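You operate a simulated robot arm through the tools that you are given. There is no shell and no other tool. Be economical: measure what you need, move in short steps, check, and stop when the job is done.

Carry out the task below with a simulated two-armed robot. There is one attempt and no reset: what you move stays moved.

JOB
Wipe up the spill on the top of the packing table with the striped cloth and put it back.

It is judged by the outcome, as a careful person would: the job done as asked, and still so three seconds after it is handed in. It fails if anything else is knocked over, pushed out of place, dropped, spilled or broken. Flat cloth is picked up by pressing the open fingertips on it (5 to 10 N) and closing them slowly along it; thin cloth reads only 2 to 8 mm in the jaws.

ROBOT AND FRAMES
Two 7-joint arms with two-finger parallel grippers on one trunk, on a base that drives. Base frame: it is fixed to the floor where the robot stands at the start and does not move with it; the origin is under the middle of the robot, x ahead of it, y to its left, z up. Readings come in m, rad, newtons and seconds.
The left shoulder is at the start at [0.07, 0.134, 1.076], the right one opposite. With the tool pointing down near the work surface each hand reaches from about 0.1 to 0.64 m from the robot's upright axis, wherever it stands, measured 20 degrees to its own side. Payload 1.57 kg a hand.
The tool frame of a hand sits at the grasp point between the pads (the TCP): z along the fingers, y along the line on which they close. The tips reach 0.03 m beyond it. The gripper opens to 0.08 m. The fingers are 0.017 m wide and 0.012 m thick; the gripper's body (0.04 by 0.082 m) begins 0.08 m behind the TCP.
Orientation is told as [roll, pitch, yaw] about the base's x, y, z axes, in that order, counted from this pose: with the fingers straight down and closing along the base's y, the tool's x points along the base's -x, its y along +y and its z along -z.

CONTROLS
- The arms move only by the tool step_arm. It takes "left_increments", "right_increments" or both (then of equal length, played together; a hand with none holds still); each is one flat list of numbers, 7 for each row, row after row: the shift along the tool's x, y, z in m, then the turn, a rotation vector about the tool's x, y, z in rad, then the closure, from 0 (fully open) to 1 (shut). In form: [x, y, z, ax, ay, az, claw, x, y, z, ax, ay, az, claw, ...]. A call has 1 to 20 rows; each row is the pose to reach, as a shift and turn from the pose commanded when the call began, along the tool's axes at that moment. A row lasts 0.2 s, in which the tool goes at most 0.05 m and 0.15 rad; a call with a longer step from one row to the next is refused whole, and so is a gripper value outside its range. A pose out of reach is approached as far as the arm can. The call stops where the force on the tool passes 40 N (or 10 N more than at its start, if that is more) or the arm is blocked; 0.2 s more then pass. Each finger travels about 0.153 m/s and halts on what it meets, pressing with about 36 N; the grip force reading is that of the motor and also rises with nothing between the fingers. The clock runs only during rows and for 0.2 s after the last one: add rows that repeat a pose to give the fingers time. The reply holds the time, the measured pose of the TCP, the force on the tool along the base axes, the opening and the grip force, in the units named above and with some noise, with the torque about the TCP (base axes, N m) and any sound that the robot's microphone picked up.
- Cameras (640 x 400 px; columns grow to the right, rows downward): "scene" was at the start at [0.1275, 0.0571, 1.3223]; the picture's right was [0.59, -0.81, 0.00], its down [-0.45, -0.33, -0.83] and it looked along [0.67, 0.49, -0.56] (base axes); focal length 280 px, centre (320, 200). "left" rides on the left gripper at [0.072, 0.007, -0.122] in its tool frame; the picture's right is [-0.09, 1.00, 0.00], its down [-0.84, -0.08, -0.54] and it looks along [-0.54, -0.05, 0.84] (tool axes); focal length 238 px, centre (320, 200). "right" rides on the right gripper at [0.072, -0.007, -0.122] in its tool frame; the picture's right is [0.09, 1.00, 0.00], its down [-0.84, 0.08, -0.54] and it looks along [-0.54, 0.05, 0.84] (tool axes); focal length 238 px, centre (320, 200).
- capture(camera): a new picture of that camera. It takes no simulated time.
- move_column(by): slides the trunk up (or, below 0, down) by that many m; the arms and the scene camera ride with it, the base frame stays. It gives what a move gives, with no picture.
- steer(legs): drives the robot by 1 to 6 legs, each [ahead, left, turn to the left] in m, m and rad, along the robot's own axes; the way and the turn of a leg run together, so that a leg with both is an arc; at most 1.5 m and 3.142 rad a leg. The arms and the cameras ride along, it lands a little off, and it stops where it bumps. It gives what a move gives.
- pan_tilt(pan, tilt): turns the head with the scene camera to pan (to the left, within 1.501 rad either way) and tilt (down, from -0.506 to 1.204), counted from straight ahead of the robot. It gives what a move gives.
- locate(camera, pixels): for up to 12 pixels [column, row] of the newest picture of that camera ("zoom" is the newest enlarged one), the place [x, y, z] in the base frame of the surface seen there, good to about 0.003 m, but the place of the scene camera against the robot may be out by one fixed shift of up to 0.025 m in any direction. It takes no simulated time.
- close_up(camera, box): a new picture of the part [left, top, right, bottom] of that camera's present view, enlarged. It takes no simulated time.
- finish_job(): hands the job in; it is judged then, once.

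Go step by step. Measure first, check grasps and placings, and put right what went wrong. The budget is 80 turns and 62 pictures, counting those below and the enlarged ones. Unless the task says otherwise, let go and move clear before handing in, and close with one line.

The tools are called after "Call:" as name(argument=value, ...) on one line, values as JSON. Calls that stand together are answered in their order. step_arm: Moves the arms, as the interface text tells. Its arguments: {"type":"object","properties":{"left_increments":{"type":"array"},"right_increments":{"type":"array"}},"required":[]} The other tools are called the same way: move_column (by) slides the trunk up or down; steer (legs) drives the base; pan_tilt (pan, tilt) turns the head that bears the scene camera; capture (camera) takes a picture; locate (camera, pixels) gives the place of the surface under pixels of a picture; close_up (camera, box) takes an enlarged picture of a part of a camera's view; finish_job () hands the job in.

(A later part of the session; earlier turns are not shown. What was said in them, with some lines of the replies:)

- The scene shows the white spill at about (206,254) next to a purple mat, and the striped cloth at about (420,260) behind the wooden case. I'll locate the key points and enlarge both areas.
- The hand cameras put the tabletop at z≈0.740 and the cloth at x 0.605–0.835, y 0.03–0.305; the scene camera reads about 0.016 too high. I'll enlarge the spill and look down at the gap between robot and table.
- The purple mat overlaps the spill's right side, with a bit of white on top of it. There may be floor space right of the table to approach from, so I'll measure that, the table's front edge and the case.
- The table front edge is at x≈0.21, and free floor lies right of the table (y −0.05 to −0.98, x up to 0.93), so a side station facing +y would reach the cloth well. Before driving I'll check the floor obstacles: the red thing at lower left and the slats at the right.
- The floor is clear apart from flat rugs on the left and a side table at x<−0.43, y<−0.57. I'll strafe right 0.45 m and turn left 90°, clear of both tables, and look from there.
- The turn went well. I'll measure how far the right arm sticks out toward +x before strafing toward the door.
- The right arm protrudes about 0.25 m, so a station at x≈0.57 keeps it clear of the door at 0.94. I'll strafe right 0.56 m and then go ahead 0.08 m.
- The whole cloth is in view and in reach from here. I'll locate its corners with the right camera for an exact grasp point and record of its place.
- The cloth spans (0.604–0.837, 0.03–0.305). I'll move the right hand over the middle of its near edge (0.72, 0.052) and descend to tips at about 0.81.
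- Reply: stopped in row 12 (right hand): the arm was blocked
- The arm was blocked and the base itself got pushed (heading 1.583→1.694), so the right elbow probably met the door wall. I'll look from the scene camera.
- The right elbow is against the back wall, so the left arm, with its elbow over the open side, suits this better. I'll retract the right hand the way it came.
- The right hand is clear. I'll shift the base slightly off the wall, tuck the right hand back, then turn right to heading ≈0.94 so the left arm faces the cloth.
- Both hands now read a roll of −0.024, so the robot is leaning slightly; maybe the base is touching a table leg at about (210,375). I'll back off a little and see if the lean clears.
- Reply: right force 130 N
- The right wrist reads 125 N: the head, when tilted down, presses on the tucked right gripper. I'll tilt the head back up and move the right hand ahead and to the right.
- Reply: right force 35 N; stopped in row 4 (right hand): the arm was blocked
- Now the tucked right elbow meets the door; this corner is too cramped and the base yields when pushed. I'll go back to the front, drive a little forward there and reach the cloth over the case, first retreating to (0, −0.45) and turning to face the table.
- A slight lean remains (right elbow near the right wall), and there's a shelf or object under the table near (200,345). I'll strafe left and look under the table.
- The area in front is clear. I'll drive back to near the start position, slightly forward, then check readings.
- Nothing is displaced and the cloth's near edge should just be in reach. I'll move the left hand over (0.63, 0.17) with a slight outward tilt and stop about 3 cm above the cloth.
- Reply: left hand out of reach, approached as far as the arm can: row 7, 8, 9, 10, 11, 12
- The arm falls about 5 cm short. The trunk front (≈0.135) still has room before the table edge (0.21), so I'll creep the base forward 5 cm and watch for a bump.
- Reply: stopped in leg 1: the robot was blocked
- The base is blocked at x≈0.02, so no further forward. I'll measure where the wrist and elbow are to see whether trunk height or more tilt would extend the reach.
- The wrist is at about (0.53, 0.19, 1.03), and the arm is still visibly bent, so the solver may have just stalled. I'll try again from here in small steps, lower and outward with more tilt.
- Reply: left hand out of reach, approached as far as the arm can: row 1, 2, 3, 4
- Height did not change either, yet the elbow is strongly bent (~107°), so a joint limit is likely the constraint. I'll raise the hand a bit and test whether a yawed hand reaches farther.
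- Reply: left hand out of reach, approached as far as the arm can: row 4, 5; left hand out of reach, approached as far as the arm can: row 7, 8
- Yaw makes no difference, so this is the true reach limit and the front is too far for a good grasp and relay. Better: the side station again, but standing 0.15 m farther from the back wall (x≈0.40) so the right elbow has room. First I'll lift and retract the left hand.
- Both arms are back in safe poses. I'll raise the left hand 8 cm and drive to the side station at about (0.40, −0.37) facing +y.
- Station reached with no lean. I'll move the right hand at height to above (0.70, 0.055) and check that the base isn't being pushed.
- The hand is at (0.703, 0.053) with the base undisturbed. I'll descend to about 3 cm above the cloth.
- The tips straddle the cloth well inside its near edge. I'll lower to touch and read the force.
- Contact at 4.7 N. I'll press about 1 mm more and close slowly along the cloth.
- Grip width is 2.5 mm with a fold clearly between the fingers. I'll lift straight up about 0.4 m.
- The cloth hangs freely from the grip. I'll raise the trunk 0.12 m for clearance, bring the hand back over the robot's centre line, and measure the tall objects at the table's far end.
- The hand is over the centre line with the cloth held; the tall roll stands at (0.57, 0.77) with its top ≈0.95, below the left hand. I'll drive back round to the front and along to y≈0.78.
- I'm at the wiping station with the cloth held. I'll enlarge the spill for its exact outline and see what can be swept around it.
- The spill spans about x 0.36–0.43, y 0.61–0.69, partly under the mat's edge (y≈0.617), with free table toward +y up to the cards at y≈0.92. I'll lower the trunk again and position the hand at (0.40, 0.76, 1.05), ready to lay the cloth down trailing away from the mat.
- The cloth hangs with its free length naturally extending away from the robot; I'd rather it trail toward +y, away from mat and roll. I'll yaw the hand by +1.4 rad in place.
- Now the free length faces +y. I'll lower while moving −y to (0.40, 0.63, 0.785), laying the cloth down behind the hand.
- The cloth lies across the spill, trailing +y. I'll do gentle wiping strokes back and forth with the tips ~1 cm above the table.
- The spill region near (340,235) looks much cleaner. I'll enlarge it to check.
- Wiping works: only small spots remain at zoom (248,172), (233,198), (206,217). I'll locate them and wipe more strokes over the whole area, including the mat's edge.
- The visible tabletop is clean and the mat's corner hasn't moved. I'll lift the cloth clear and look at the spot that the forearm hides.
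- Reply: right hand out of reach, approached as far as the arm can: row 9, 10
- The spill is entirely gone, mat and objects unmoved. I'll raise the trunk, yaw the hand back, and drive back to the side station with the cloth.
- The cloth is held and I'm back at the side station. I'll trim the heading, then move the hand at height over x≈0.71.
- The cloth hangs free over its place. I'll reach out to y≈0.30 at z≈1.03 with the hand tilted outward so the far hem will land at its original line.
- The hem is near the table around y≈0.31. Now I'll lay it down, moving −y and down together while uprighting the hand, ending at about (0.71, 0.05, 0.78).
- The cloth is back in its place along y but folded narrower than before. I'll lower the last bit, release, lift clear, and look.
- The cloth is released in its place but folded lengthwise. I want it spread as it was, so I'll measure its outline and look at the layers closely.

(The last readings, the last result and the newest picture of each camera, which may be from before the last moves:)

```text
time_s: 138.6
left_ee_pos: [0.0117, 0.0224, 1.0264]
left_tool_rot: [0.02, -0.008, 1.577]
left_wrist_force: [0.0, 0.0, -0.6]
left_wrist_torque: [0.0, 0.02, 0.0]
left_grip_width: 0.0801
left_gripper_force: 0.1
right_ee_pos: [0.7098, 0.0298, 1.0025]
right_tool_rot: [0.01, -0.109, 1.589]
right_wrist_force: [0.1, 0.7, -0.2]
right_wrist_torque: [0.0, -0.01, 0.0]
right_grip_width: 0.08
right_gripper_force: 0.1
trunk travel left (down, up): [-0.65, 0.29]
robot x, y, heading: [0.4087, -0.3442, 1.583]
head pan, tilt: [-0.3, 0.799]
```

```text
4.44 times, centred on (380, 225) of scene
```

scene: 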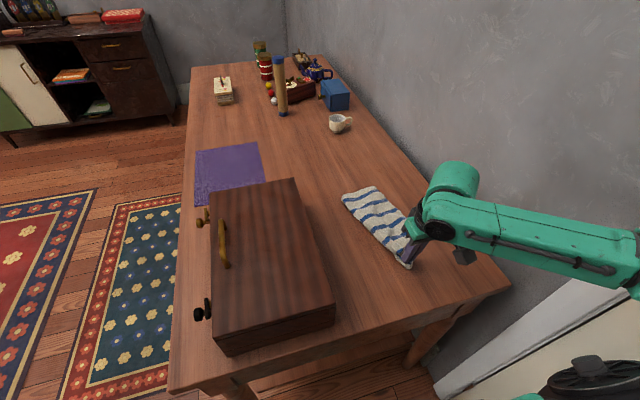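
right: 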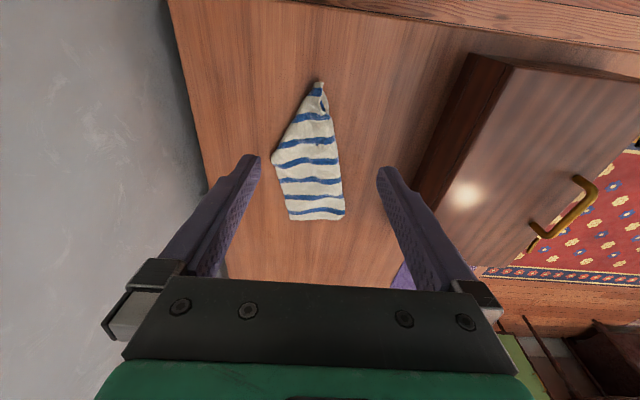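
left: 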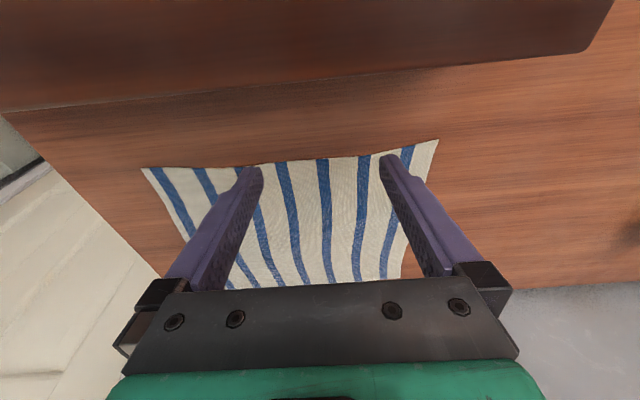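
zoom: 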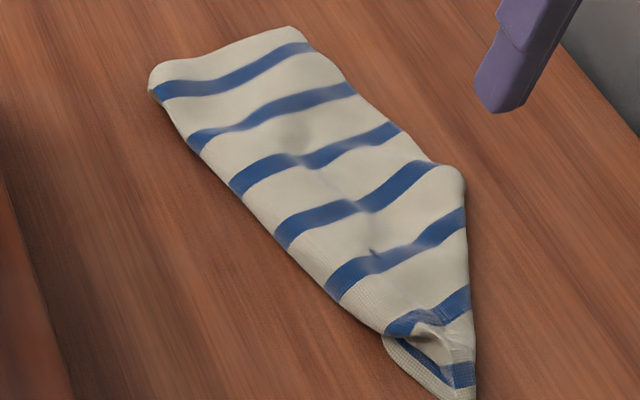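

The cloth lies in its original place (x 0.63–0.775, y 0.03–0.30, centre ≈(0.70,0.165)), dry-side folded but settled; trying to unfold it risks shoving it away. I'll do one last check that the case, mat and other objects are unmoved.

Call:
capture(camera="scene")

Call:
locate(camera="scene", pixels=[[294, 180], [333, 303], [256, 143], [265, 182], [195, 152], [337, 125], [345, 196], [408, 268], [368, 228]])

```text
12 pictures are left
```

scene: 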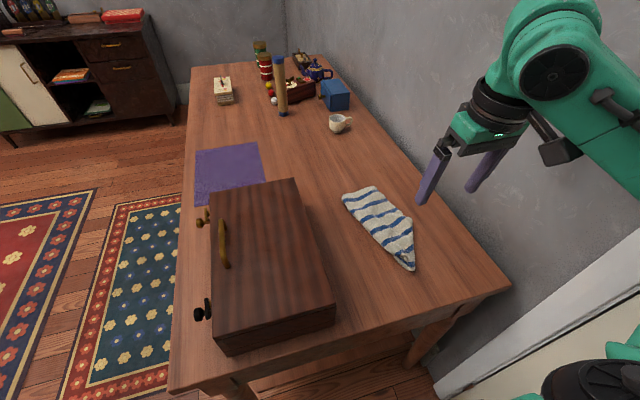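

```text
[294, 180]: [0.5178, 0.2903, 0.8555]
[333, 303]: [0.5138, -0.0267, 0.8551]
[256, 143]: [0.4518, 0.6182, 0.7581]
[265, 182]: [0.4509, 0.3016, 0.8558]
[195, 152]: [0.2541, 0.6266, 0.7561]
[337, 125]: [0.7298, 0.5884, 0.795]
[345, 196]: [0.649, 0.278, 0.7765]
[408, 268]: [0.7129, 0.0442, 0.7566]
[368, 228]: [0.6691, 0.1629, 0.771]
```

The case, mat, mug and the rest read the same places as at the start, the spill is gone, and the released cloth lies back in its place with the hand clear, so I'm handing in.

Call:
finish_job()

```text
The job is handed in.
```

The spill is wiped up and the striped cloth is back in its original place, but it lies folded lengthwise instead of spread flat as it was; nothing else on the table was moved.
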